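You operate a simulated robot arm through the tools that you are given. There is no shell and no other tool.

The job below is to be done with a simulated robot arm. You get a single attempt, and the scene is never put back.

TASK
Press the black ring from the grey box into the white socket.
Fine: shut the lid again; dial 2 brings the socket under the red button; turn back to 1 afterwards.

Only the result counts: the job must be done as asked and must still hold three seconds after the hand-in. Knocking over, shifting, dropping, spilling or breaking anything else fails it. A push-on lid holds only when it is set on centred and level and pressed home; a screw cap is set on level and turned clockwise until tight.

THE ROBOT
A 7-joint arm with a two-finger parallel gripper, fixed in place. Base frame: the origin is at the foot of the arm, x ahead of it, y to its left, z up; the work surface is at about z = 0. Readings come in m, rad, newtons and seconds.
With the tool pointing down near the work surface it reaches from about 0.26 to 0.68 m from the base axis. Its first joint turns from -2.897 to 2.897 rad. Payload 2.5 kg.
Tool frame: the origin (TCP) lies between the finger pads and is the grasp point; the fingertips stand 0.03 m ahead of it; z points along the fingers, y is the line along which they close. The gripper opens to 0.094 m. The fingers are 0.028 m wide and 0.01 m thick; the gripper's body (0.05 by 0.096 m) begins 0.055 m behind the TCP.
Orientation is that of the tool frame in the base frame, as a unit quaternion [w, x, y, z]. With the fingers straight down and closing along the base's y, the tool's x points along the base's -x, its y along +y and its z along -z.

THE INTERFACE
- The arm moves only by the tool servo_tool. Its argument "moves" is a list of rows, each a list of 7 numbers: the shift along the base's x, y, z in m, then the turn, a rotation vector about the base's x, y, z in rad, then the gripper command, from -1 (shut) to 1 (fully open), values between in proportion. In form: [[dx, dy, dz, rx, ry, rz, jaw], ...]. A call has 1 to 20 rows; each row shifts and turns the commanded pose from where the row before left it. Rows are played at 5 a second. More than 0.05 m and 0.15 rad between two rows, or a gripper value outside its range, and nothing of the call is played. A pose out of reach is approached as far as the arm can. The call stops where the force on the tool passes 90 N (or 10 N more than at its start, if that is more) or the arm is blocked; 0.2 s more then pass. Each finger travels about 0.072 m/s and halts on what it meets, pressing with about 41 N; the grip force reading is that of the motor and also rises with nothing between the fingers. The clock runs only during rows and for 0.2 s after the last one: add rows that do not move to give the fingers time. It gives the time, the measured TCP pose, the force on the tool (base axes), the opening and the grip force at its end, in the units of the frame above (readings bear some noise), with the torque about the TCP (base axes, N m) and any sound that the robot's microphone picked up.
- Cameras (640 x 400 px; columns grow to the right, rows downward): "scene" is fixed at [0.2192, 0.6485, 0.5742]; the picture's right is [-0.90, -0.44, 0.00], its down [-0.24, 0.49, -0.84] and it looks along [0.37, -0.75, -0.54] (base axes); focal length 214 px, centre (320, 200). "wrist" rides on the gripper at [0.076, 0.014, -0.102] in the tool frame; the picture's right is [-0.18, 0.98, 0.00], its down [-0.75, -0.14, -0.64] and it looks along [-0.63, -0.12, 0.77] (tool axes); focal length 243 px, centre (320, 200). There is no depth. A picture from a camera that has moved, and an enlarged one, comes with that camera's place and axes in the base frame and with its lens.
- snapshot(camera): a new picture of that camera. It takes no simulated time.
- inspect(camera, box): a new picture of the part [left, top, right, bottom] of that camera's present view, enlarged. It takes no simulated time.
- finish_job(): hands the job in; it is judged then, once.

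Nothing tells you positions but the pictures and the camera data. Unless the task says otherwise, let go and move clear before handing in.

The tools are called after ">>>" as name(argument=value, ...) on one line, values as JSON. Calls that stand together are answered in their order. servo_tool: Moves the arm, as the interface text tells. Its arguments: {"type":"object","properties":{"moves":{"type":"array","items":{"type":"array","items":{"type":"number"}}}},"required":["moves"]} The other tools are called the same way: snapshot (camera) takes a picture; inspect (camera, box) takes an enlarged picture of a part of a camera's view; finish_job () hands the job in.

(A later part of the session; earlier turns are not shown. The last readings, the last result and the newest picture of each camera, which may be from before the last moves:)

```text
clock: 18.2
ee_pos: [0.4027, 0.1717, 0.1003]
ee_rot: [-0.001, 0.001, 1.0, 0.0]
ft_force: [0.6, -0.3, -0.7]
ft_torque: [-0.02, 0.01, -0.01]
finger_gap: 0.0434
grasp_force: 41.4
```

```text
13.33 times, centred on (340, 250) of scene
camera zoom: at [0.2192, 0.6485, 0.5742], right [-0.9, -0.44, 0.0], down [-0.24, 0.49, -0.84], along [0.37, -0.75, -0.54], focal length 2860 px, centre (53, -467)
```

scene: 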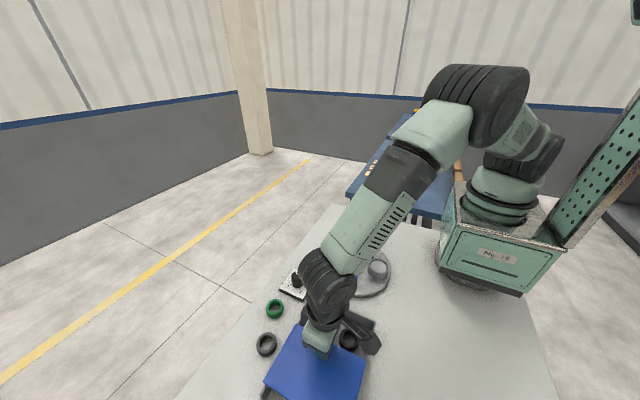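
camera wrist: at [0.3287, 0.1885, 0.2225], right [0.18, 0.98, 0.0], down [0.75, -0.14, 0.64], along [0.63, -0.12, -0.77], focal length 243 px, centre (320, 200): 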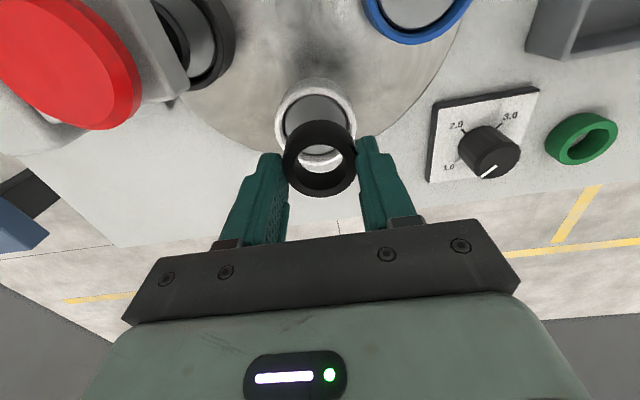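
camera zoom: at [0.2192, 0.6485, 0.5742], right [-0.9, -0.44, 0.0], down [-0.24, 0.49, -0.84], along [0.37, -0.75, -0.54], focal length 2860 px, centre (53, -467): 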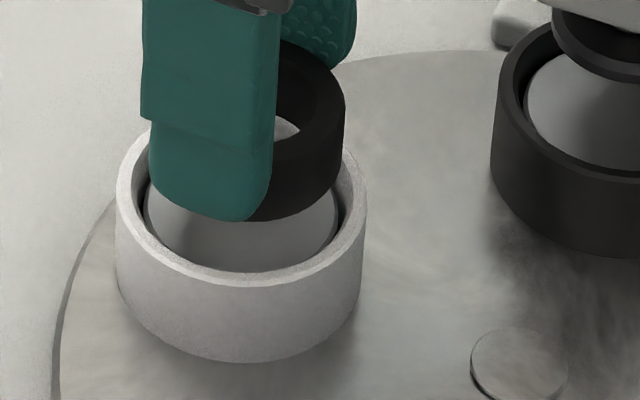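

The relative views agree that the ring needs about +2.5 mm in x and −1.7 mm in y. I'll apply that, drop a little closer and check again.

>>> servo_tool(moves=[[0.0025, -0.0017, 0, 0, 0, 0, -0.3], [0, 0, -0.008, 0, 0, 0, -0.3], [0, 0, 0, 0, 0, 0, -0.3]])

>>> inspect(camera="wrist", box=[265, 85, 375, 225])

>>> inspect(camera="scene", box=[322, 235, 358, 265])

```text
clock: 19.0
ee_pos: [0.4037, 0.1709, 0.0919]
ee_rot: [0.001, 0.0, 1.0, 0.0]
ft_force: [-0.3, 0.3, 0.2]
ft_torque: [-0.03, 0.04, 0.03]
finger_gap: 0.0436
grasp_force: 40.5
```

```text
2.86 times, centred on (320, 155) of wrist
camera zoom: at [0.3293, 0.1855, 0.1933], right [0.18, 0.98, 0.0], down [0.75, -0.14, 0.64], along [0.63, -0.12, -0.77], focal length 693 px, centre (320, 329)
```

zoom: 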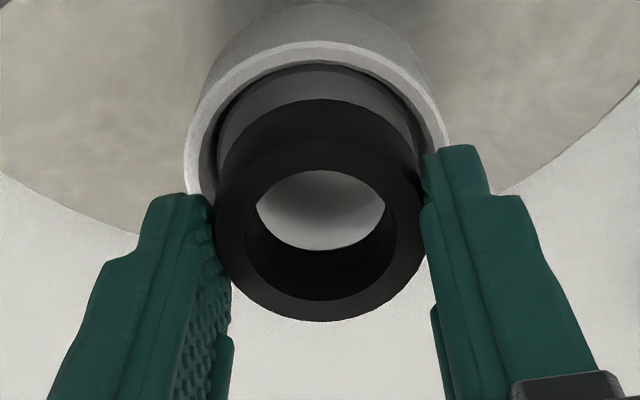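

```text
13.33 times, centred on (340, 250) of scene
camera zoom: at [0.2192, 0.6485, 0.5742], right [-0.9, -0.44, 0.0], down [-0.24, 0.49, -0.84], along [0.37, -0.75, -0.54], focal length 2860 px, centre (53, -467)
```

zoom: 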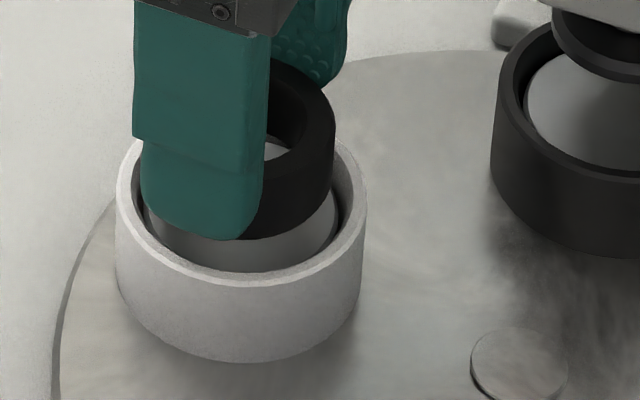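

>>> inspect(camera="wrist", box=[280, 95, 350, 155])

>>> inspect(camera="scene", box=[328, 240, 352, 260])

```text
6.67 times, centred on (315, 125) of wrist
camera zoom: at [0.3293, 0.1855, 0.1933], right [0.18, 0.98, 0.0], down [0.75, -0.14, 0.64], along [0.63, -0.12, -0.77], focal length 1618 px, centre (353, 700)
```

zoom: 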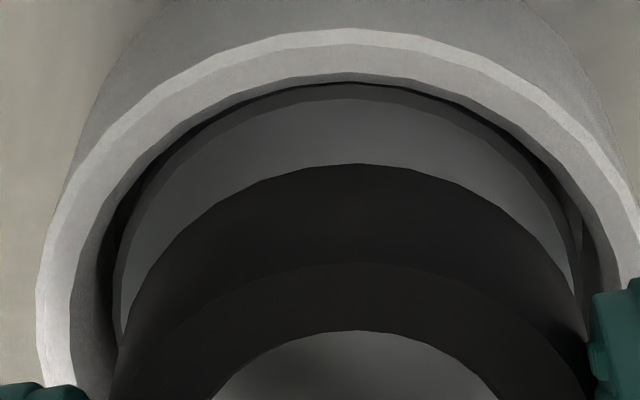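

```text
16.00 times, centred on (340, 250) of scene
camera zoom: at [0.2192, 0.6485, 0.5742], right [-0.9, -0.44, 0.0], down [-0.24, 0.49, -0.84], along [0.37, -0.75, -0.54], focal length 3432 px, centre (0, -600)
```

zoom: 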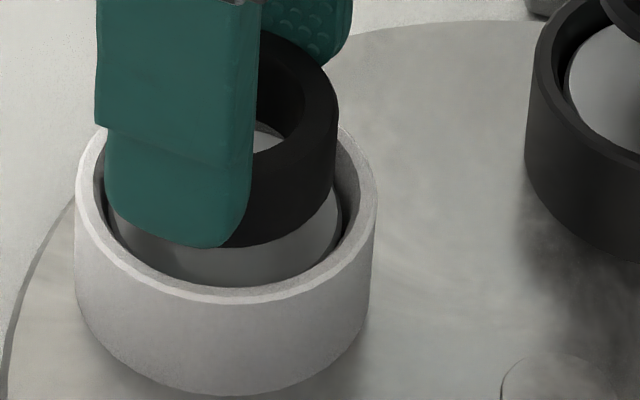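

The ring is now aligned within about 1 mm. I'll trim y slightly and lower it in small steps, watching for contact.

>>> servo_tool(moves=[[0, -0.0007, -0.003, 0, 0, 0, -0.3], [0, 0, -0.003, 0, 0, 0, -0.3], [0, 0, 0, 0, 0, 0, -0.3]])

>>> inspect(camera="wrist", box=[265, 85, 375, 225])

>>> inspect(camera="scene", box=[328, 240, 352, 260])

```text
clock: 19.8
ee_pos: [0.4045, 0.1706, 0.0846]
ee_rot: [0.0, 0.0, 1.0, 0.0]
ft_force: [-0.1, -0.8, -0.4]
ft_torque: [-0.01, 0.01, -0.03]
finger_gap: 0.0436
grasp_force: 40.6
```

```text
2.86 times, centred on (320, 155) of wrist
camera zoom: at [0.3295, 0.1849, 0.1876], right [0.18, 0.98, 0.0], down [0.75, -0.14, 0.64], along [0.63, -0.12, -0.77], focal length 693 px, centre (320, 329)
```

zoom: 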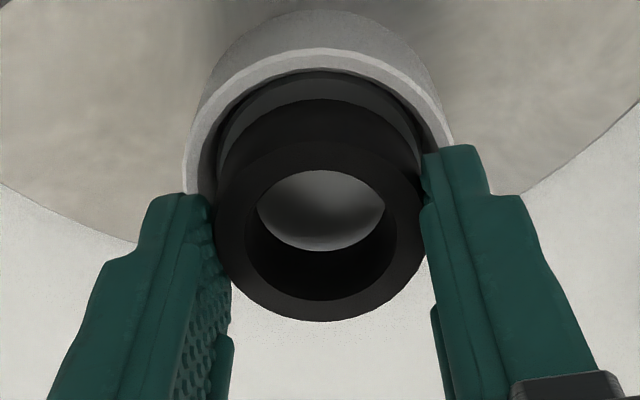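

```text
16.00 times, centred on (340, 250) of scene
camera zoom: at [0.2192, 0.6485, 0.5742], right [-0.9, -0.44, 0.0], down [-0.24, 0.49, -0.84], along [0.37, -0.75, -0.54], focal length 3432 px, centre (0, -600)
```

zoom: 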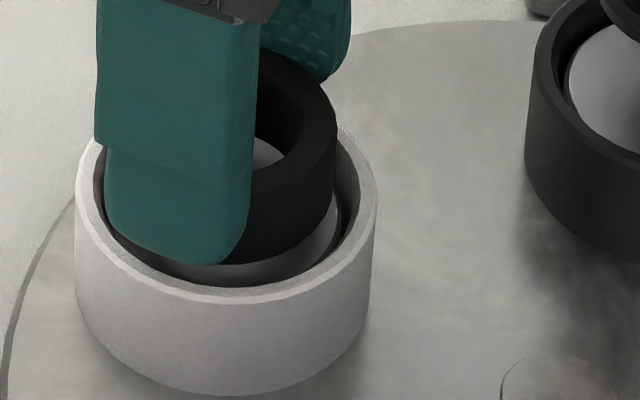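

>>> servo_tool(moves=[[0, 0, -0.002, 0, 0, 0, -0.3], [0, 0, 0, 0, 0, 0, -0.3]])

>>> inspect(camera="scene", box=[328, 240, 352, 260])

```text
clock: 20.4
ee_pos: [0.4043, 0.1695, 0.0831]
ee_rot: [0.0, 0.0, 1.0, -0.001]
ft_force: [-0.8, 0.4, -0.5]
ft_torque: [0.0, 0.03, -0.01]
finger_gap: 0.0439
grasp_force: 40.6
```

```text
16.00 times, centred on (340, 250) of scene
camera zoom: at [0.2192, 0.6485, 0.5742], right [-0.9, -0.44, 0.0], down [-0.24, 0.49, -0.84], along [0.37, -0.75, -0.54], focal length 3432 px, centre (0, -600)
```

zoom: 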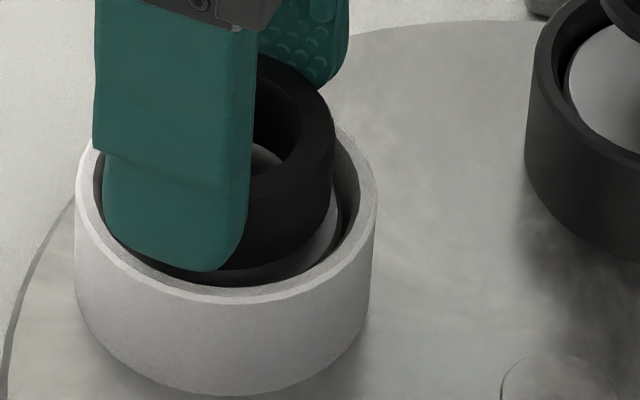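

>>> servo_tool(moves=[[0, 0, -0.002, 0, 0, 0, -0.3], [0, 0, 0, 0, 0, 0, -0.3]])

>>> inspect(camera="scene", box=[328, 240, 352, 260])

```text
clock: 21.0
ee_pos: [0.4053, 0.1709, 0.0809]
ee_rot: [0.0, 0.0, 1.0, 0.001]
ft_force: [0.1, -0.5, 0.5]
ft_torque: [0.0, 0.03, -0.01]
finger_gap: 0.0435
grasp_force: 41.3
```

```text
16.00 times, centred on (340, 250) of scene
camera zoom: at [0.2192, 0.6485, 0.5742], right [-0.9, -0.44, 0.0], down [-0.24, 0.49, -0.84], along [0.37, -0.75, -0.54], focal length 3432 px, centre (0, -600)
```

zoom: 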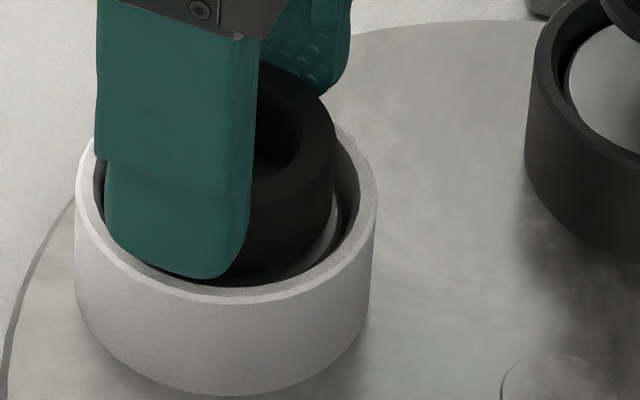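

>>> servo_tool(moves=[[0, 0, -0.0015, 0, 0, 0, -0.3], [0, 0, 0, 0, 0, 0, -0.3]])

>>> inspect(camera="scene", box=[328, 240, 352, 260])

>>> inspect(camera="wrist", box=[265, 85, 375, 225])

```text
clock: 21.6
ee_pos: [0.4045, 0.1688, 0.0799]
ee_rot: [0.0, 0.0, 1.0, 0.0]
ft_force: [0.0, 0.7, -0.1]
ft_torque: [0.03, 0.02, 0.03]
finger_gap: 0.0435
grasp_force: 41.0
```

```text
16.00 times, centred on (340, 250) of scene
camera zoom: at [0.2192, 0.6485, 0.5742], right [-0.9, -0.44, 0.0], down [-0.24, 0.49, -0.84], along [0.37, -0.75, -0.54], focal length 3432 px, centre (0, -600)
```

zoom: 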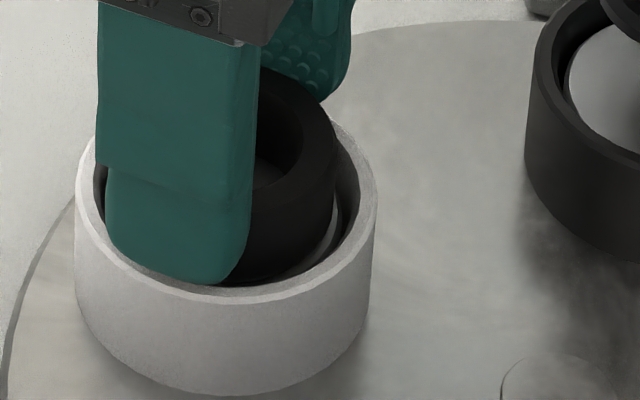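

```text
2.86 times, centred on (320, 155) of wrist
camera zoom: at [0.3294, 0.1846, 0.182], right [0.18, 0.98, 0.0], down [0.75, -0.14, 0.64], along [0.63, -0.12, -0.77], focal length 693 px, centre (320, 329)
```

zoom: 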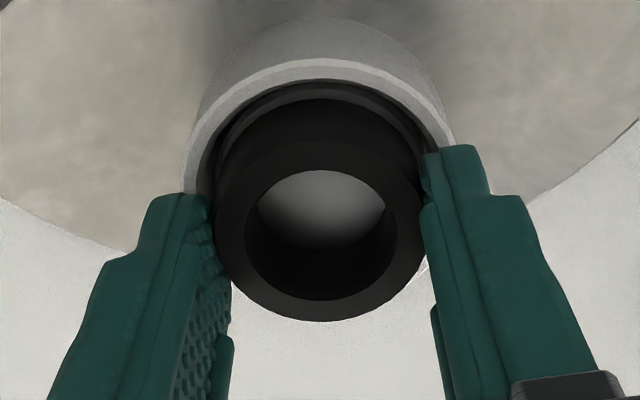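

>>> servo_tool(moves=[[0, 0, -0.001, 0, 0, 0, -0.3], [0, 0, 0, 0, 0, 0, -0.3]])

>>> inspect(camera="scene", box=[328, 240, 352, 260])

```text
clock: 22.2
ee_pos: [0.4056, 0.1685, 0.0794]
ee_rot: [0.0, 0.0, 1.0, 0.0]
ft_force: [-1.4, -0.5, 3.2]
ft_torque: [-0.02, 0.0, 0.01]
finger_gap: 0.0436
grasp_force: 41.0
```

```text
16.00 times, centred on (340, 250) of scene
camera zoom: at [0.2192, 0.6485, 0.5742], right [-0.9, -0.44, 0.0], down [-0.24, 0.49, -0.84], along [0.37, -0.75, -0.54], focal length 3432 px, centre (0, -600)
```

zoom: 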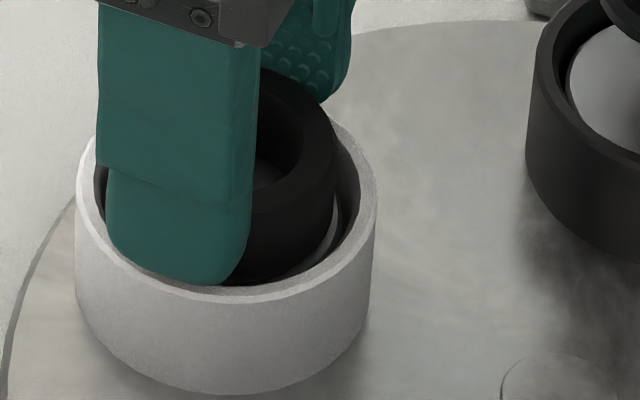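

Light contact (3 N) shows the ring has reached the plate. I'll open just enough to free it (about 1.7 mm each side) and rise straight up.

>>> servo_tool(moves=[[0, 0, 0, 0, 0, 0, -0.02], [0, 0, 0, 0, 0, 0, -0.02], [0, 0, 0, 0, 0, 0, -0.02]])

>>> inspect(camera="scene", box=[328, 240, 352, 260])

>>> inspect(camera="wrist", box=[265, 85, 375, 225])

```text
clock: 23.0
ee_pos: [0.4044, 0.1692, 0.0787]
ee_rot: [0.0, 0.0, 1.0, 0.0]
ft_force: [-1.4, -0.7, 0.2]
ft_torque: [0.01, -0.03, -0.02]
finger_gap: 0.0463
grasp_force: 0.0
```

```text
16.00 times, centred on (340, 250) of scene
camera zoom: at [0.2192, 0.6485, 0.5742], right [-0.9, -0.44, 0.0], down [-0.24, 0.49, -0.84], along [0.37, -0.75, -0.54], focal length 3432 px, centre (0, -600)
```

zoom: 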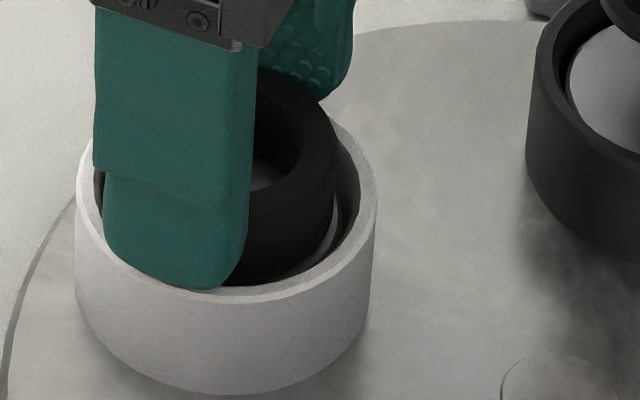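

```text
2.86 times, centred on (320, 155) of wrist
camera zoom: at [0.3295, 0.1842, 0.1814], right [0.18, 0.98, 0.0], down [0.75, -0.14, 0.64], along [0.63, -0.12, -0.77], focal length 693 px, centre (320, 329)
```

zoom: 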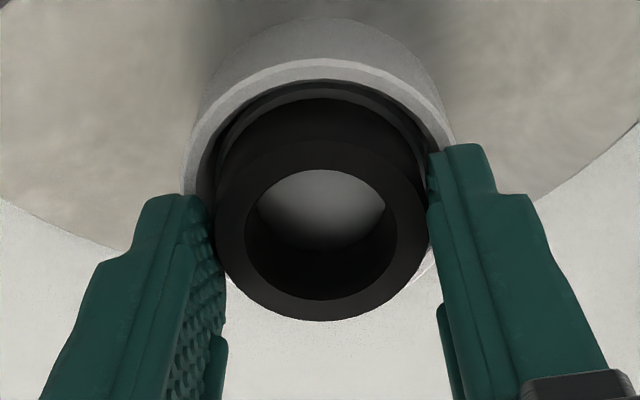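

The ring has been released and rests on the plate. I'll rise straight up.

>>> servo_tool(moves=[[0, 0, 0.005, 0, 0, 0, -0.02], [0, 0, 0.015, 0, 0, 0, 0.0], [0, 0, 0.03, 0, 0, 0, 0.1], [0, 0, 0.04, 0, 0, 0, 0.1], [-0.03, 0.02, 0.04, 0, 0, 0, 0.1], [-0.03, 0.03, 0.02, 0, 0, 0, 0.1], [0, 0, 0, 0, 0, 0, 0.1]])

>>> snapshot(camera="wrist")

>>> inspect(camera="scene", box=[300, 210, 420, 310])

```text
refused: row 5 steps farther than a row can; nothing moved
```

```text
taken
camera wrist: at [0.3295, 0.1842, 0.1814], right [0.18, 0.98, 0.0], down [0.75, -0.14, 0.64], along [0.63, -0.12, -0.77], focal length 243 px, centre (320, 200)
```

wrist: 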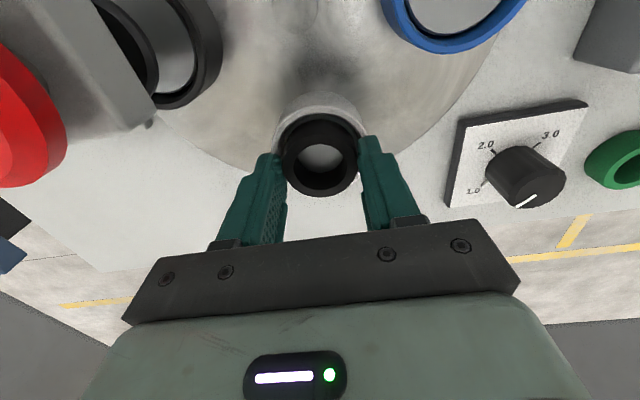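

```text
4.00 times, centred on (360, 260) of scene
camera zoom: at [0.2192, 0.6485, 0.5742], right [-0.9, -0.44, 0.0], down [-0.24, 0.49, -0.84], along [0.37, -0.75, -0.54], focal length 858 px, centre (160, -40)
```

zoom: 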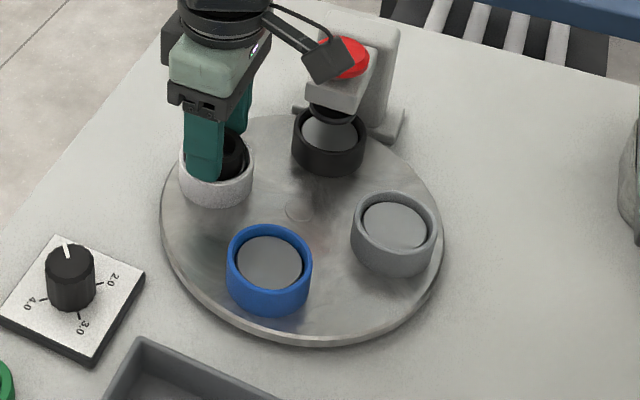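

One row exceeded the step limit, so nothing moved. I'll repeat with smaller steps.

>>> servo_tool(moves=[[0, 0, 0.005, 0, 0, 0, -0.02], [0, 0, 0.015, 0, 0, 0, 0.0], [0, 0, 0.03, 0, 0, 0, 0.1], [0, 0, 0.04, 0, 0, 0, 0.1], [-0.02, 0.02, 0.03, 0, 0, 0, 0.1], [-0.02, 0.03, 0.02, 0, 0, 0, 0.1], [-0.02, 0.03, 0.0, 0, 0, 0, 0.1], [0, 0, 0, 0, 0, 0, 0.1]])

>>> snapshot(camera="wrist")

>>> inspect(camera="scene", box=[300, 210, 420, 310])

```text
clock: 24.8
ee_pos: [0.3442, 0.2515, 0.2191]
ee_rot: [0.0, -0.001, 1.0, 0.0]
ft_force: [-0.3, 0.5, -0.7]
ft_torque: [-0.02, -0.01, -0.02]
finger_gap: 0.0515
grasp_force: 0.0
```

```text
taken
camera wrist: at [0.2693, 0.2654, 0.3221], right [0.18, 0.98, 0.0], down [0.75, -0.14, 0.64], along [0.63, -0.12, -0.77], focal length 243 px, centre (320, 200)
```

wrist: 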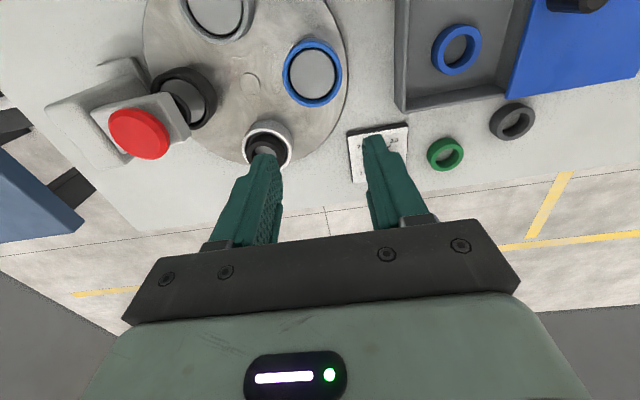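

```text
4.00 times, centred on (360, 260) of scene
camera zoom: at [0.2192, 0.6485, 0.5742], right [-0.9, -0.44, 0.0], down [-0.24, 0.49, -0.84], along [0.37, -0.75, -0.54], focal length 858 px, centre (160, -40)
```

zoom: 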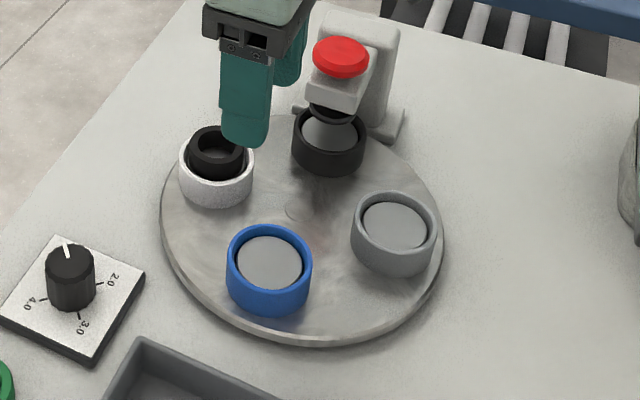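

The black ring sits centred in the white socket. Next is the dial, so I'll move above it at about (0.455, 0.312) and look closely.

>>> servo_tool(moves=[[0.037, 0.02, -0.016, 0, 0, 0, 0.1], [0.037, 0.02, -0.016, 0, 0, 0, 0.1], [0.036, 0.02, -0.017, 0, 0, 0, 0.1], [0, 0, 0, 0, 0, 0, 0.1]])

>>> snapshot(camera="wrist")

>>> inspect(camera="wrist", box=[265, 65, 375, 165])

>>> inspect(camera="scene", box=[270, 250, 330, 310])

```text
clock: 25.8
ee_pos: [0.4534, 0.3101, 0.169]
ee_rot: [0.0, 0.0, 1.0, 0.0]
ft_force: [-0.3, -0.9, 0.4]
ft_torque: [0.01, -0.03, -0.04]
finger_gap: 0.0516
grasp_force: 0.0
```

```text
taken
camera wrist: at [0.3788, 0.3249, 0.2719], right [0.18, 0.98, 0.0], down [0.75, -0.14, 0.64], along [0.63, -0.12, -0.77], focal length 243 px, centre (320, 200)
```

wrist: 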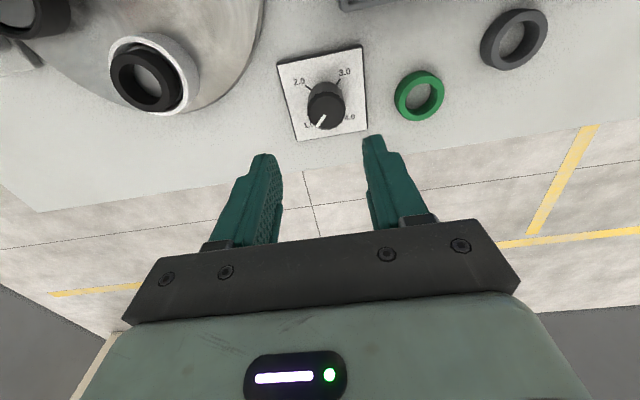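

```text
4.00 times, centred on (320, 115) of wrist
camera zoom: at [0.3788, 0.3249, 0.2719], right [0.18, 0.98, 0.0], down [0.75, -0.14, 0.64], along [0.63, -0.12, -0.77], focal length 970 px, centre (320, 540)
```

zoom: 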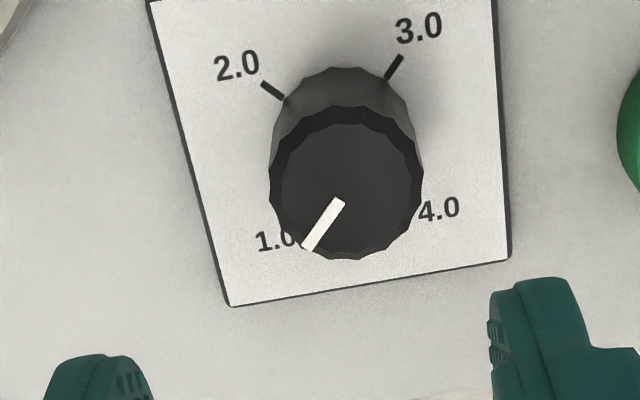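

```text
6.67 times, centred on (300, 280) of scene
camera zoom: at [0.2192, 0.6485, 0.5742], right [-0.9, -0.44, 0.0], down [-0.24, 0.49, -0.84], along [0.37, -0.75, -0.54], focal length 1430 px, centre (453, -333)
```

zoom: 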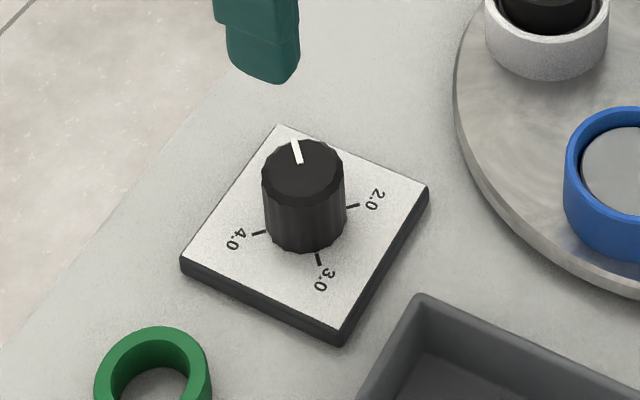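

The dial knob is at about (0.4575, 0.3152) with its top at z ≈ 0.05 and a diameter of about 0.035. Its pointer is at −45° (position 1), and position 2 is at −135°, a 90° clockwise turn from above. I'll pre-rotate the gripper +45° and align over the knob.

>>> servo_tool(moves=[[0.0037, 0.0049, 0, 0, 0, 0.1309, 0.2], [0, 0, -0.01, 0, 0, 0.1309, 0.2], [0, 0, -0.01, 0, 0, 0.1309, 0.2], [0, 0, -0.01, 0, 0, 0.1309, 0.2], [0, 0, -0.01, 0, 0, 0.1309, 0.2], [0, 0, -0.01, 0, 0, 0.1309, 0.2], [0, 0, 0, 0, 0, 0, 0.2]])

>>> snapshot(camera="wrist")

>>> inspect(camera="scene", box=[270, 250, 330, 310])

```text
clock: 27.4
ee_pos: [0.4589, 0.3156, 0.1199]
ee_rot: [0.0, -0.384, 0.924, 0.0]
ft_force: [0.6, 0.0, 1.0]
ft_torque: [0.02, -0.02, 0.0]
finger_gap: 0.0564
grasp_force: 0.0
```

```text
taken
camera wrist: at [0.3951, 0.2718, 0.2219], right [-0.57, 0.82, 0.0], down [0.63, 0.43, 0.64], along [0.53, 0.36, -0.77], focal length 243 px, centre (320, 200)
```

wrist: 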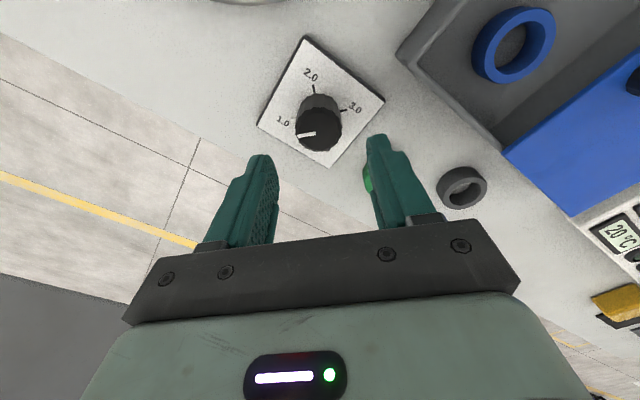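

```text
6.67 times, centred on (300, 280) of scene
camera zoom: at [0.2192, 0.6485, 0.5742], right [-0.9, -0.44, 0.0], down [-0.24, 0.49, -0.84], along [0.37, -0.75, -0.54], focal length 1430 px, centre (453, -333)
```

zoom: 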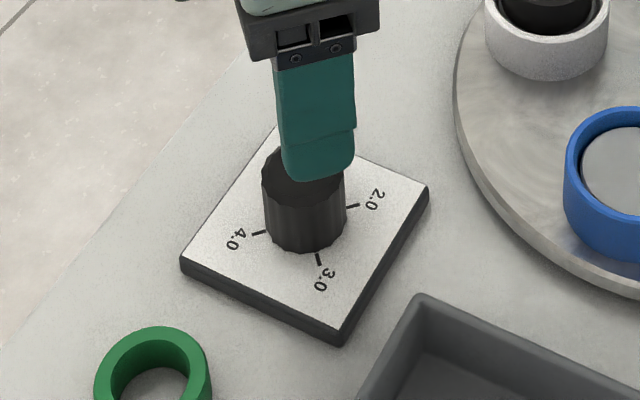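

The knob lies right on the gripper axis. I'll descend to z ≈ 0.056 and close.

>>> servo_tool(moves=[[0, 0, -0.03, 0, 0, 0, 0.2], [0, 0, -0.02, 0, 0, 0, 0.2], [0, 0, -0.013, 0, 0, 0, 0.2], [0, 0, 0, 0, 0, 0, 0.2], [0, 0, 0, 0, 0, 0, -0.5], [0, 0, 0, 0, 0, 0, -0.5], [0, 0, 0, 0, 0, 0, -0.5]])

>>> snapshot(camera="wrist")

>>> inspect(camera="scene", box=[270, 230, 370, 310])

```text
clock: 29.0
ee_pos: [0.4588, 0.3138, 0.0553]
ee_rot: [0.001, -0.383, 0.924, 0.0]
ft_force: [5.1, 1.0, -3.3]
ft_torque: [0.36, 0.29, -0.05]
finger_gap: 0.0357
grasp_force: 44.9
```

```text
taken
camera wrist: at [0.3958, 0.2708, 0.1585], right [-0.57, 0.82, 0.0], down [0.63, 0.43, 0.64], along [0.53, 0.36, -0.77], focal length 243 px, centre (320, 200)
```

wrist: 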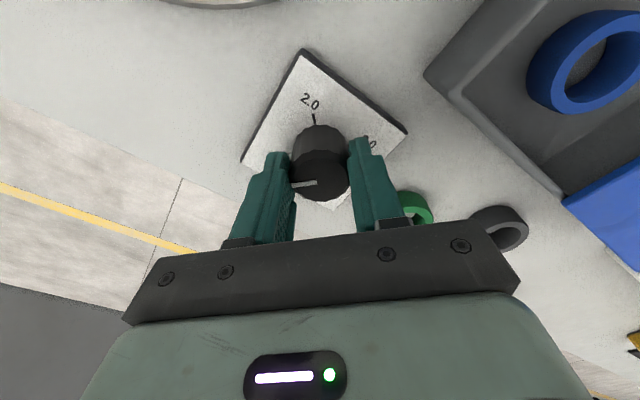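

```text
5.00 times, centred on (320, 270) of scene
camera zoom: at [0.2192, 0.6485, 0.5742], right [-0.9, -0.44, 0.0], down [-0.24, 0.49, -0.84], along [0.37, -0.75, -0.54], focal length 1072 px, centre (320, -150)
```

zoom: 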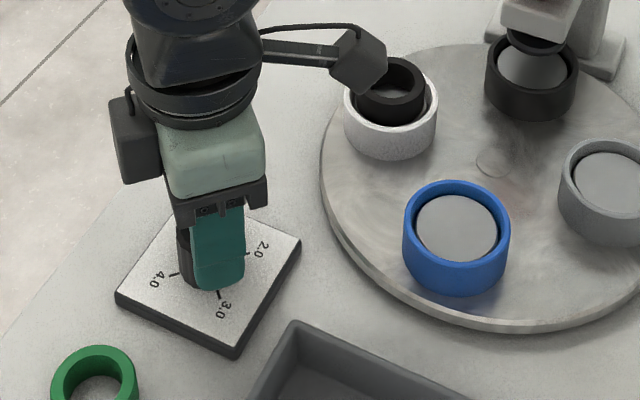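

The knob is gripped. I'll turn it clockwise in two halves and watch the turntable.

>>> servo_tool(moves=[[0, 0, 0, 0, 0, -0.1, -0.5], [0, 0, 0, 0, 0, -0.1, -0.5], [0, 0, 0, 0, 0, -0.1, -0.5], [0, 0, 0, 0, 0, -0.1, -0.5], [0, 0, 0, 0, 0, -0.1, -0.5], [0, 0, 0, 0, 0, -0.1, -0.5], [0, 0, 0, 0, 0, -0.1, -0.5]])

>>> inspect(camera="scene", box=[270, 210, 420, 310])

>>> snapshot(camera="wrist")

```text
clock: 30.6
ee_pos: [0.4584, 0.3156, 0.0564]
ee_rot: [0.001, -0.043, 0.999, 0.001]
ft_force: [17.1, 14.5, -30.1]
ft_torque: [-0.32, -0.09, 0.02]
finger_gap: 0.0355
grasp_force: 45.1
```

```text
4.00 times, centred on (345, 260) of scene
camera zoom: at [0.2192, 0.6485, 0.5742], right [-0.9, -0.44, 0.0], down [-0.24, 0.49, -0.84], along [0.37, -0.75, -0.54], focal length 858 px, centre (220, -40)
```

zoom: 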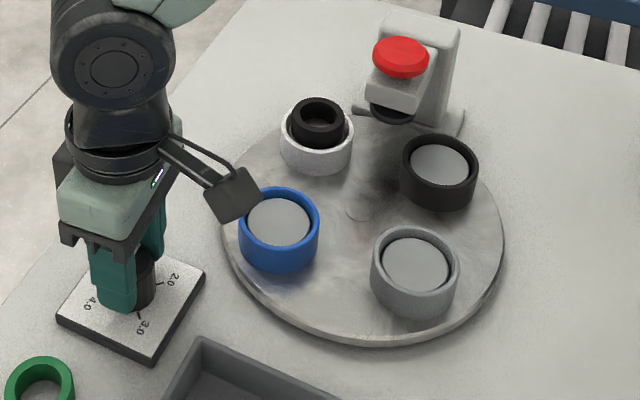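

```text
taken
camera wrist: at [0.3821, 0.3232, 0.1586], right [0.1, 0.99, 0.0], down [0.76, -0.08, 0.64], along [0.64, -0.06, -0.77], focal length 243 px, centre (320, 200)
```

wrist: 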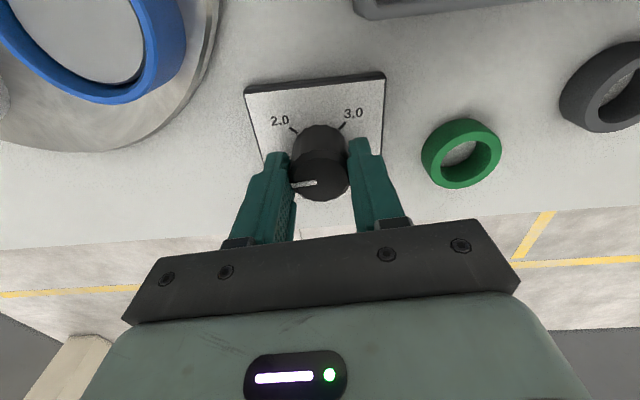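

The turntable follows the dial, and the white socket is moving toward the press. A side load has built up, so I'll relieve it with a small shift before continuing.

>>> servo_tool(moves=[[0.001, 0.001, -0.0015, 0, 0, 0, -0.5], [0, 0, 0, 0, 0, 0, -0.5]])

```text
clock: 31.2
ee_pos: [0.4594, 0.3147, 0.0561]
ee_rot: [-0.002, -0.043, 0.999, -0.001]
ft_force: [-10.5, -7.6, 11.9]
ft_torque: [0.41, -0.38, -0.08]
finger_gap: 0.0356
grasp_force: 44.5
```

>>> servo_tool(moves=[[-0.0003, -0.0002, 0.0004, 0, 0, -0.1, -0.5], [0, 0, 0, 0, 0, -0.1, -0.5], [0, 0, 0, 0, 0, -0.1, -0.5], [0, 0, 0, 0, 0, 0, -0.5]])

```text
clock: 32.2
ee_pos: [0.4584, 0.3158, 0.0558]
ee_rot: [-0.002, 0.107, 0.994, 0.0]
ft_force: [-18.4, -6.3, 16.3]
ft_torque: [0.09, -0.3, 0.0]
finger_gap: 0.0355
grasp_force: 44.5
```

>>> servo_tool(moves=[[-0.0006, -0.0002, 0.0006, 0, 0, -0.1, -0.5], [0, 0, 0, 0, 0, -0.1, -0.5], [0, 0, 0, 0, 0, -0.1, -0.5], [0, 0, 0, 0, 0, 0, -0.5]])

>>> inspect(camera="scene", box=[270, 210, 420, 310])

>>> snapshot(camera="wrist")

```text
clock: 33.2
ee_pos: [0.4586, 0.3159, 0.0561]
ee_rot: [0.001, 0.255, 0.967, 0.002]
ft_force: [3.0, 12.9, -11.7]
ft_torque: [-0.36, 0.01, 0.01]
finger_gap: 0.0356
grasp_force: 44.7
```

```text
4.00 times, centred on (345, 260) of scene
camera zoom: at [0.2192, 0.6485, 0.5742], right [-0.9, -0.44, 0.0], down [-0.24, 0.49, -0.84], along [0.37, -0.75, -0.54], focal length 858 px, centre (220, -40)
```

zoom: 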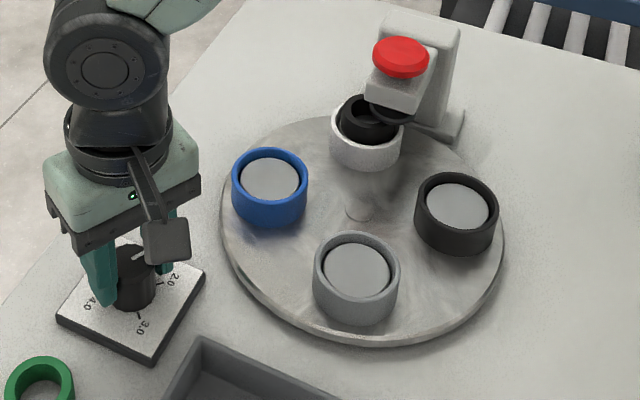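

```text
taken
camera wrist: at [0.4, 0.3661, 0.1587], right [0.64, 0.77, 0.0], down [0.59, -0.5, 0.64], along [0.49, -0.41, -0.77], focal length 243 px, centre (320, 200)
```

wrist: 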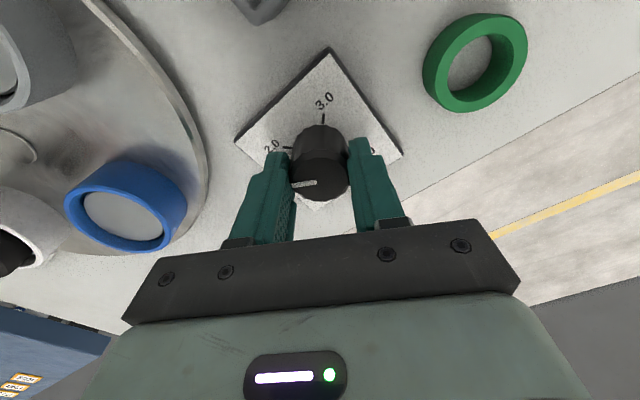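

I'll check the clearance between the ring and the press foot before the last part of the turn.

>>> inspect(camera="scene", box=[345, 215, 391, 255])

```text
10.00 times, centred on (368, 235) of scene
camera zoom: at [0.2192, 0.6485, 0.5742], right [-0.9, -0.44, 0.0], down [-0.24, 0.49, -0.84], along [0.37, -0.75, -0.54], focal length 2145 px, centre (-160, -150)
```

zoom: 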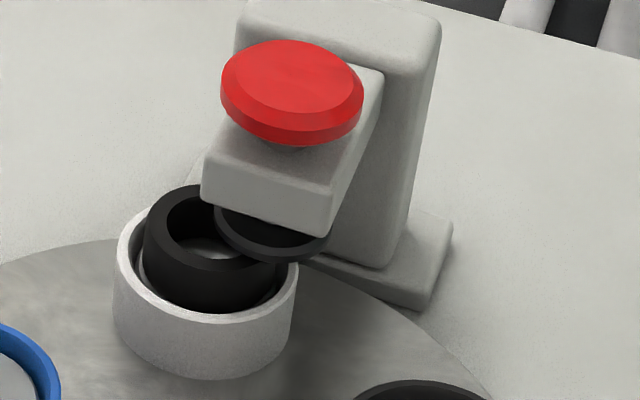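

The foot passes above the ring with clearance. I'll complete the turn of about 0.27 rad.

>>> servo_tool(moves=[[0.0001, 0.0004, -0.0003, 0, 0, -0.09, -0.5], [0, 0, 0, 0, 0, -0.09, -0.5], [0, 0, 0, 0, 0, -0.0908, -0.5], [0, 0, 0, 0, 0, 0, -0.5]])

>>> inspect(camera="scene", box=[345, 215, 391, 255])

>>> inspect(camera="scene", box=[270, 210, 420, 310])

>>> snapshot(camera="wrist")

```text
clock: 34.2
ee_pos: [0.4591, 0.3158, 0.0574]
ee_rot: [0.001, 0.383, 0.924, 0.002]
ft_force: [15.8, 21.6, -15.6]
ft_torque: [-0.22, 0.01, 0.0]
finger_gap: 0.0355
grasp_force: 45.7
```

```text
10.00 times, centred on (368, 235) of scene
camera zoom: at [0.2192, 0.6485, 0.5742], right [-0.9, -0.44, 0.0], down [-0.24, 0.49, -0.84], along [0.37, -0.75, -0.54], focal length 2145 px, centre (-160, -150)
```

zoom: 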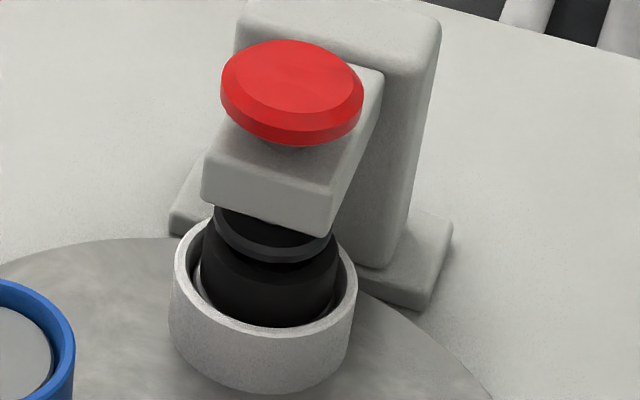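

```text
4.00 times, centred on (345, 260) of scene
camera zoom: at [0.2192, 0.6485, 0.5742], right [-0.9, -0.44, 0.0], down [-0.24, 0.49, -0.84], along [0.37, -0.75, -0.54], focal length 858 px, centre (220, -40)
```

zoom: 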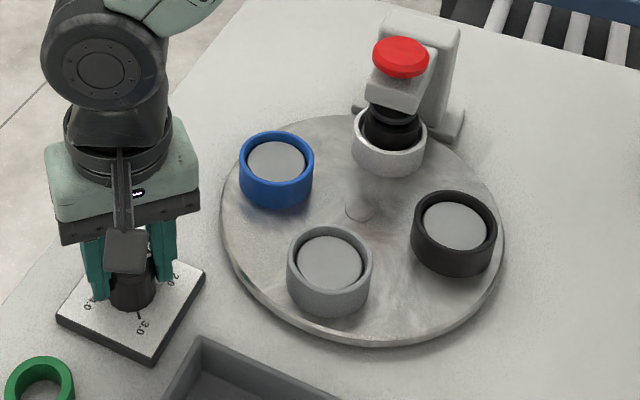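

```text
taken
camera wrist: at [0.4157, 0.3804, 0.1588], right [0.83, 0.56, 0.0], down [0.43, -0.63, 0.64], along [0.36, -0.53, -0.77], focal length 243 px, centre (320, 200)
```

wrist: 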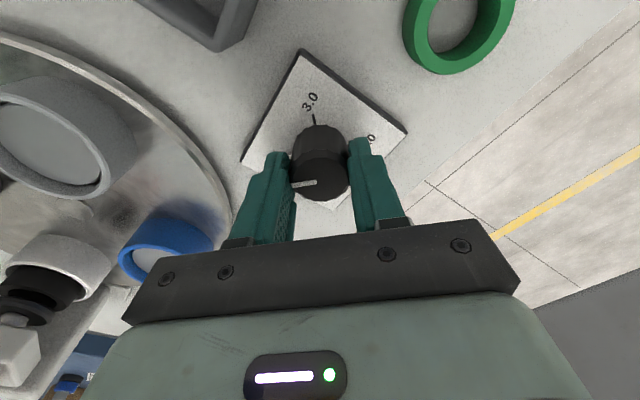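

The white socket is now under the press, where the black one was. I'll ease the side load, release the dial and rise.

>>> servo_tool(moves=[[0.0004, 0.0006, -0.0004, 0, 0, 0, -0.5], [0, 0, 0, 0, 0, 0, 0.2], [0, 0, 0, 0, 0, 0, 0.2], [0, 0, 0, 0, 0, 0, 0.2], [0, 0, 0.04, 0, 0, 0, 0.2], [0, 0, 0.04, 0, 0, 0, 0.2], [0, 0, 0.04, 0, 0, 0, 0.2], [0, 0, 0, 0, 0, 0, 0.2]])

>>> snapshot(camera="wrist")

>>> inspect(camera="scene", box=[270, 210, 420, 310])

>>> inspect(camera="scene", box=[345, 215, 391, 255])

```text
clock: 36.0
ee_pos: [0.4594, 0.3129, 0.1756]
ee_rot: [0.001, 0.383, 0.924, 0.0]
ft_force: [-1.2, 0.5, 0.5]
ft_torque: [0.01, 0.0, -0.03]
finger_gap: 0.0563
grasp_force: 0.1
```

```text
taken
camera wrist: at [0.4164, 0.3781, 0.2791], right [0.82, 0.57, 0.0], down [0.43, -0.63, 0.64], along [0.36, -0.53, -0.77], focal length 243 px, centre (320, 200)
```

wrist: 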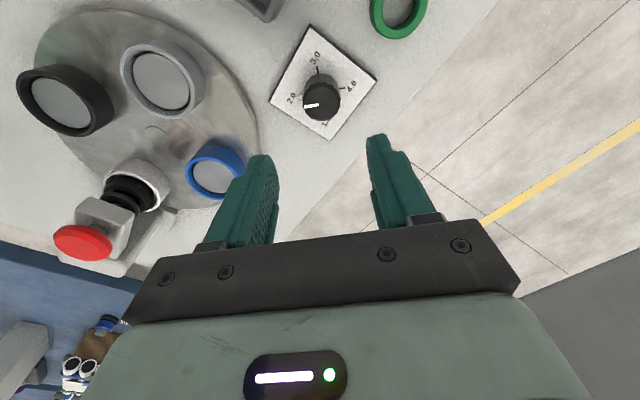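

```text
4.00 times, centred on (345, 260) of scene
camera zoom: at [0.2192, 0.6485, 0.5742], right [-0.9, -0.44, 0.0], down [-0.24, 0.49, -0.84], along [0.37, -0.75, -0.54], focal length 858 px, centre (220, -40)
```

zoom: 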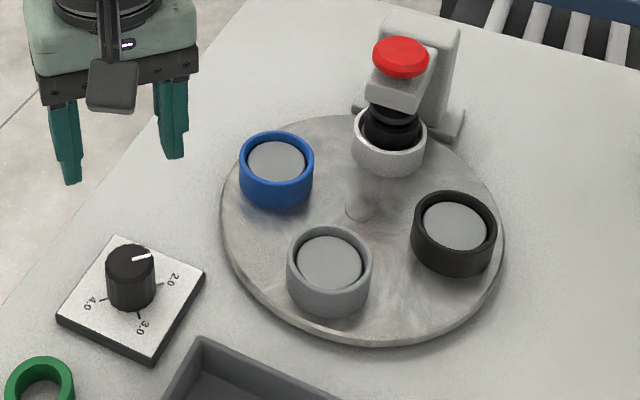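

```text
10.00 times, centred on (368, 235) of scene
camera zoom: at [0.2192, 0.6485, 0.5742], right [-0.9, -0.44, 0.0], down [-0.24, 0.49, -0.84], along [0.37, -0.75, -0.54], focal length 2145 px, centre (-160, -150)
```

zoom: 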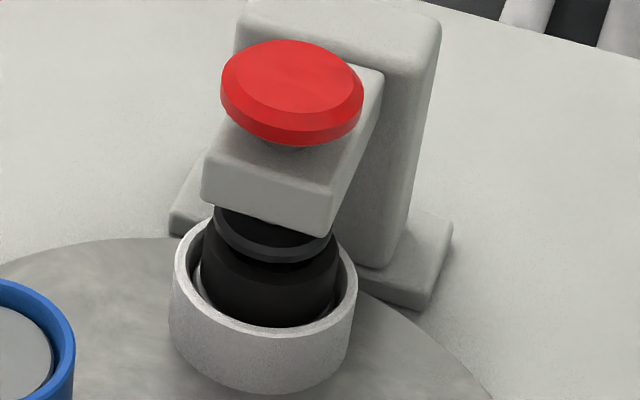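

>>> inspect(camera="wrist", box=[265, 15, 385, 145])

>>> inspect(camera="wrist", box=[40, 140, 200, 280])

```text
3.08 times, centred on (325, 80) of wrist
camera zoom: at [0.4164, 0.3781, 0.2791], right [0.82, 0.57, 0.0], down [0.43, -0.63, 0.64], along [0.36, -0.53, -0.77], focal length 746 px, centre (305, 569)
```

zoom: 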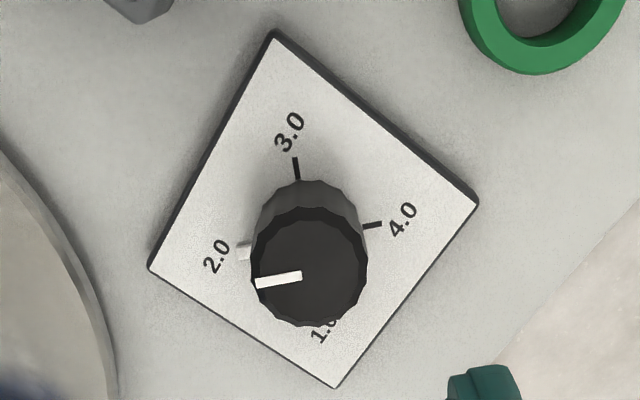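

```text
2.86 times, centred on (120, 210) of wrist
camera zoom: at [0.4164, 0.3781, 0.2791], right [0.82, 0.57, 0.0], down [0.43, -0.63, 0.64], along [0.36, -0.53, -0.77], focal length 693 px, centre (891, 171)
```

zoom: 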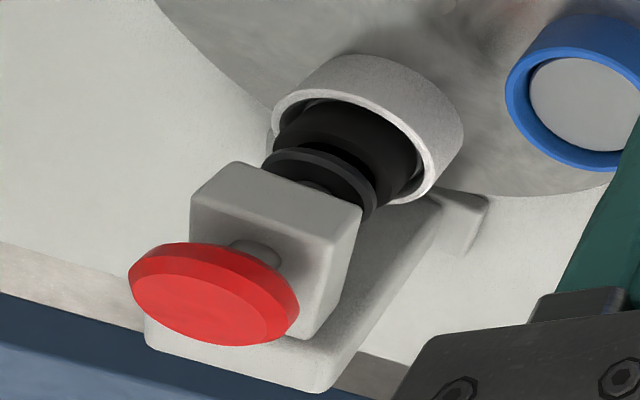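

The dial reads 2.0 and the white socket with the ring is under the press foot. The red button is at about (0.328, 0.097) with its top near z = 0.13. I'll close the gripper, turn it back and move above the button.

>>> servo_tool(moves=[[-0.01, -0.015, 0.03, 0, 0, 0.1309, -1], [-0.024, -0.04, 0.005, 0, 0, 0.1309, -1], [-0.024, -0.04, 0.005, 0, 0, 0.1309, -1], [-0.024, -0.04, 0.005, 0, 0, 0.1309, -1], [-0.024, -0.04, 0, 0, 0, 0.1309, -1], [-0.024, -0.04, 0, 0, 0, 0.1309, -1], [0, 0, 0, 0, 0, 0, -1]])

>>> snapshot(camera="wrist")

>>> inspect(camera="scene", box=[320, 180, 420, 260])

```text
clock: 37.6
ee_pos: [0.3285, 0.0981, 0.2225]
ee_rot: [0.0, -0.001, 1.0, 0.0]
ft_force: [-0.4, 0.2, -0.6]
ft_torque: [0.03, 0.01, 0.0]
finger_gap: 0.0
grasp_force: 33.2
```

```text
taken
camera wrist: at [0.2522, 0.113, 0.3243], right [0.18, 0.98, 0.0], down [0.75, -0.14, 0.64], along [0.63, -0.12, -0.77], focal length 243 px, centre (320, 200)
```

wrist: 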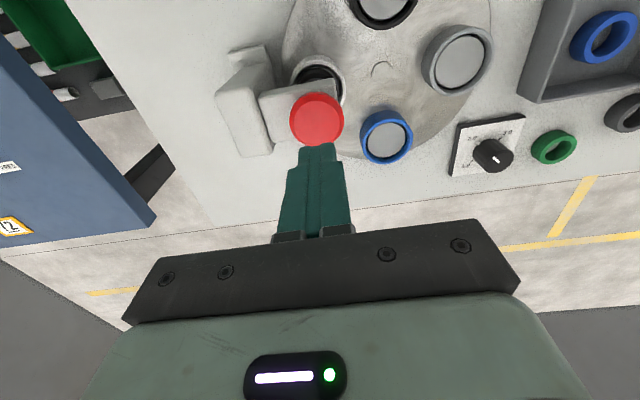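

```text
5.00 times, centred on (370, 220) of scene
camera zoom: at [0.2192, 0.6485, 0.5742], right [-0.9, -0.44, 0.0], down [-0.24, 0.49, -0.84], along [0.37, -0.75, -0.54], focal length 1072 px, centre (70, 100)
```

zoom: 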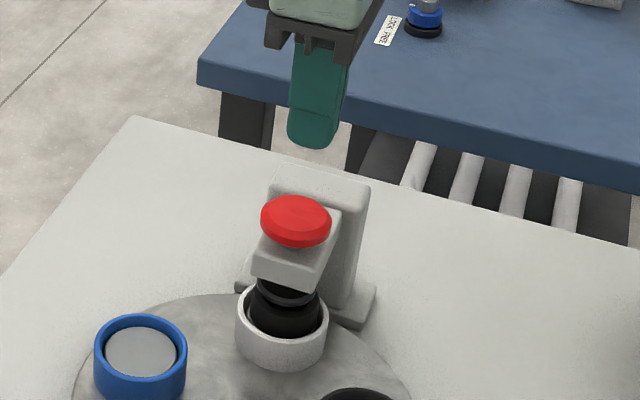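

The button is right below, needing only about −1 mm in x and −3 mm in y. I'll descend to just above it and then press in small steps.

>>> servo_tool(moves=[[-0.001, -0.003, -0.02, 0, 0, 0, -1], [0, 0, -0.025, 0, 0, 0, -1], [0, 0, -0.005, 0, 0, 0, -1], [0, 0, -0.003, 0, 0, 0, -1], [0, 0, 0, 0, 0, 0, -1]])

>>> inspect(camera="scene", box=[340, 195, 400, 255])

>>> snapshot(camera="wrist")

```text
clock: 38.8
ee_pos: [0.3284, 0.0969, 0.1679]
ee_rot: [0.0, 0.0, 1.0, 0.0]
ft_force: [0.0, 0.6, -0.3]
ft_torque: [0.01, -0.04, 0.01]
finger_gap: 0.0
grasp_force: 32.5
```

```text
6.67 times, centred on (370, 225) of scene
camera zoom: at [0.2192, 0.6485, 0.5742], right [-0.9, -0.44, 0.0], down [-0.24, 0.49, -0.84], along [0.37, -0.75, -0.54], focal length 1430 px, centre (-13, 33)
```

zoom: 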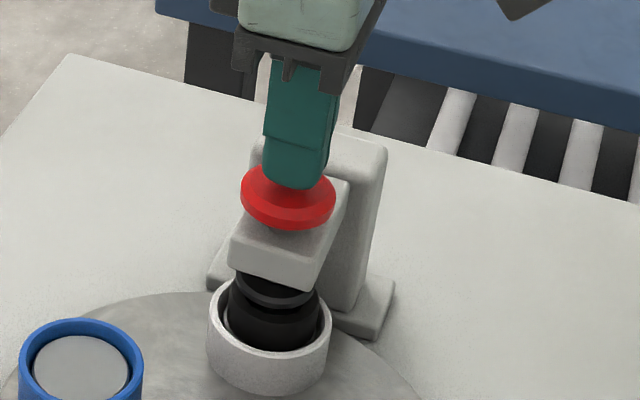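

```text
taken
camera wrist: at [0.2531, 0.1122, 0.2705], right [0.18, 0.98, 0.0], down [0.75, -0.14, 0.64], along [0.63, -0.12, -0.77], focal length 243 px, centre (320, 200)
```

wrist: 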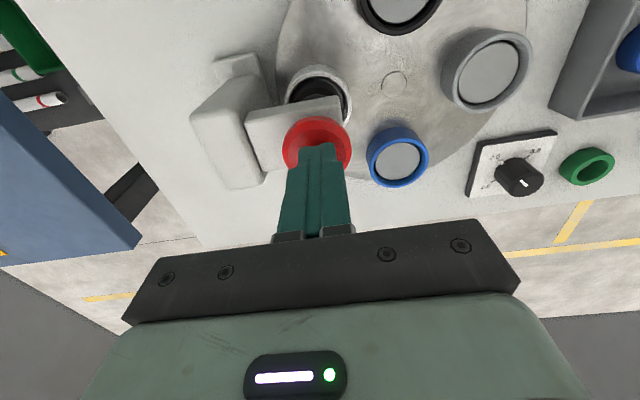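

>>> servo_tool(moves=[[-0.002, -0.001, -0.003, 0, 0, 0, -1], [0, 0, -0.003, 0, 0, 0, -1], [0, 0, -0.003, 0, 0, 0, -1], [0, 0, 0, 0, 0, 0, -1]])

>>> inspect(camera="scene", box=[340, 195, 400, 255])

```text
clock: 39.8
ee_pos: [0.3271, 0.0976, 0.1588]
ee_rot: [0.0, 0.001, 1.0, 0.0]
ft_force: [0.5, 1.1, 0.9]
ft_torque: [0.01, -0.03, 0.0]
finger_gap: 0.0
grasp_force: 33.0
```

```text
6.67 times, centred on (370, 225) of scene
camera zoom: at [0.2192, 0.6485, 0.5742], right [-0.9, -0.44, 0.0], down [-0.24, 0.49, -0.84], along [0.37, -0.75, -0.54], focal length 1430 px, centre (-13, 33)
```

zoom: 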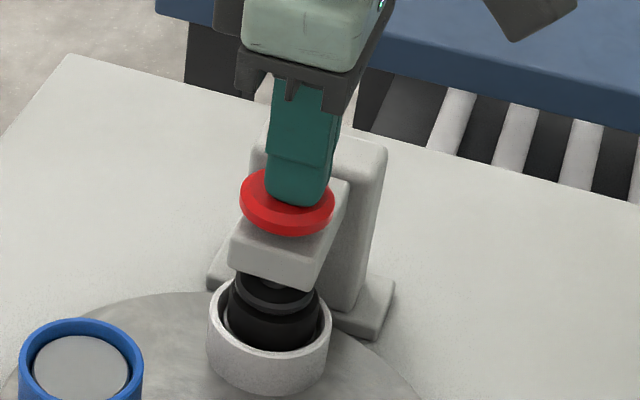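

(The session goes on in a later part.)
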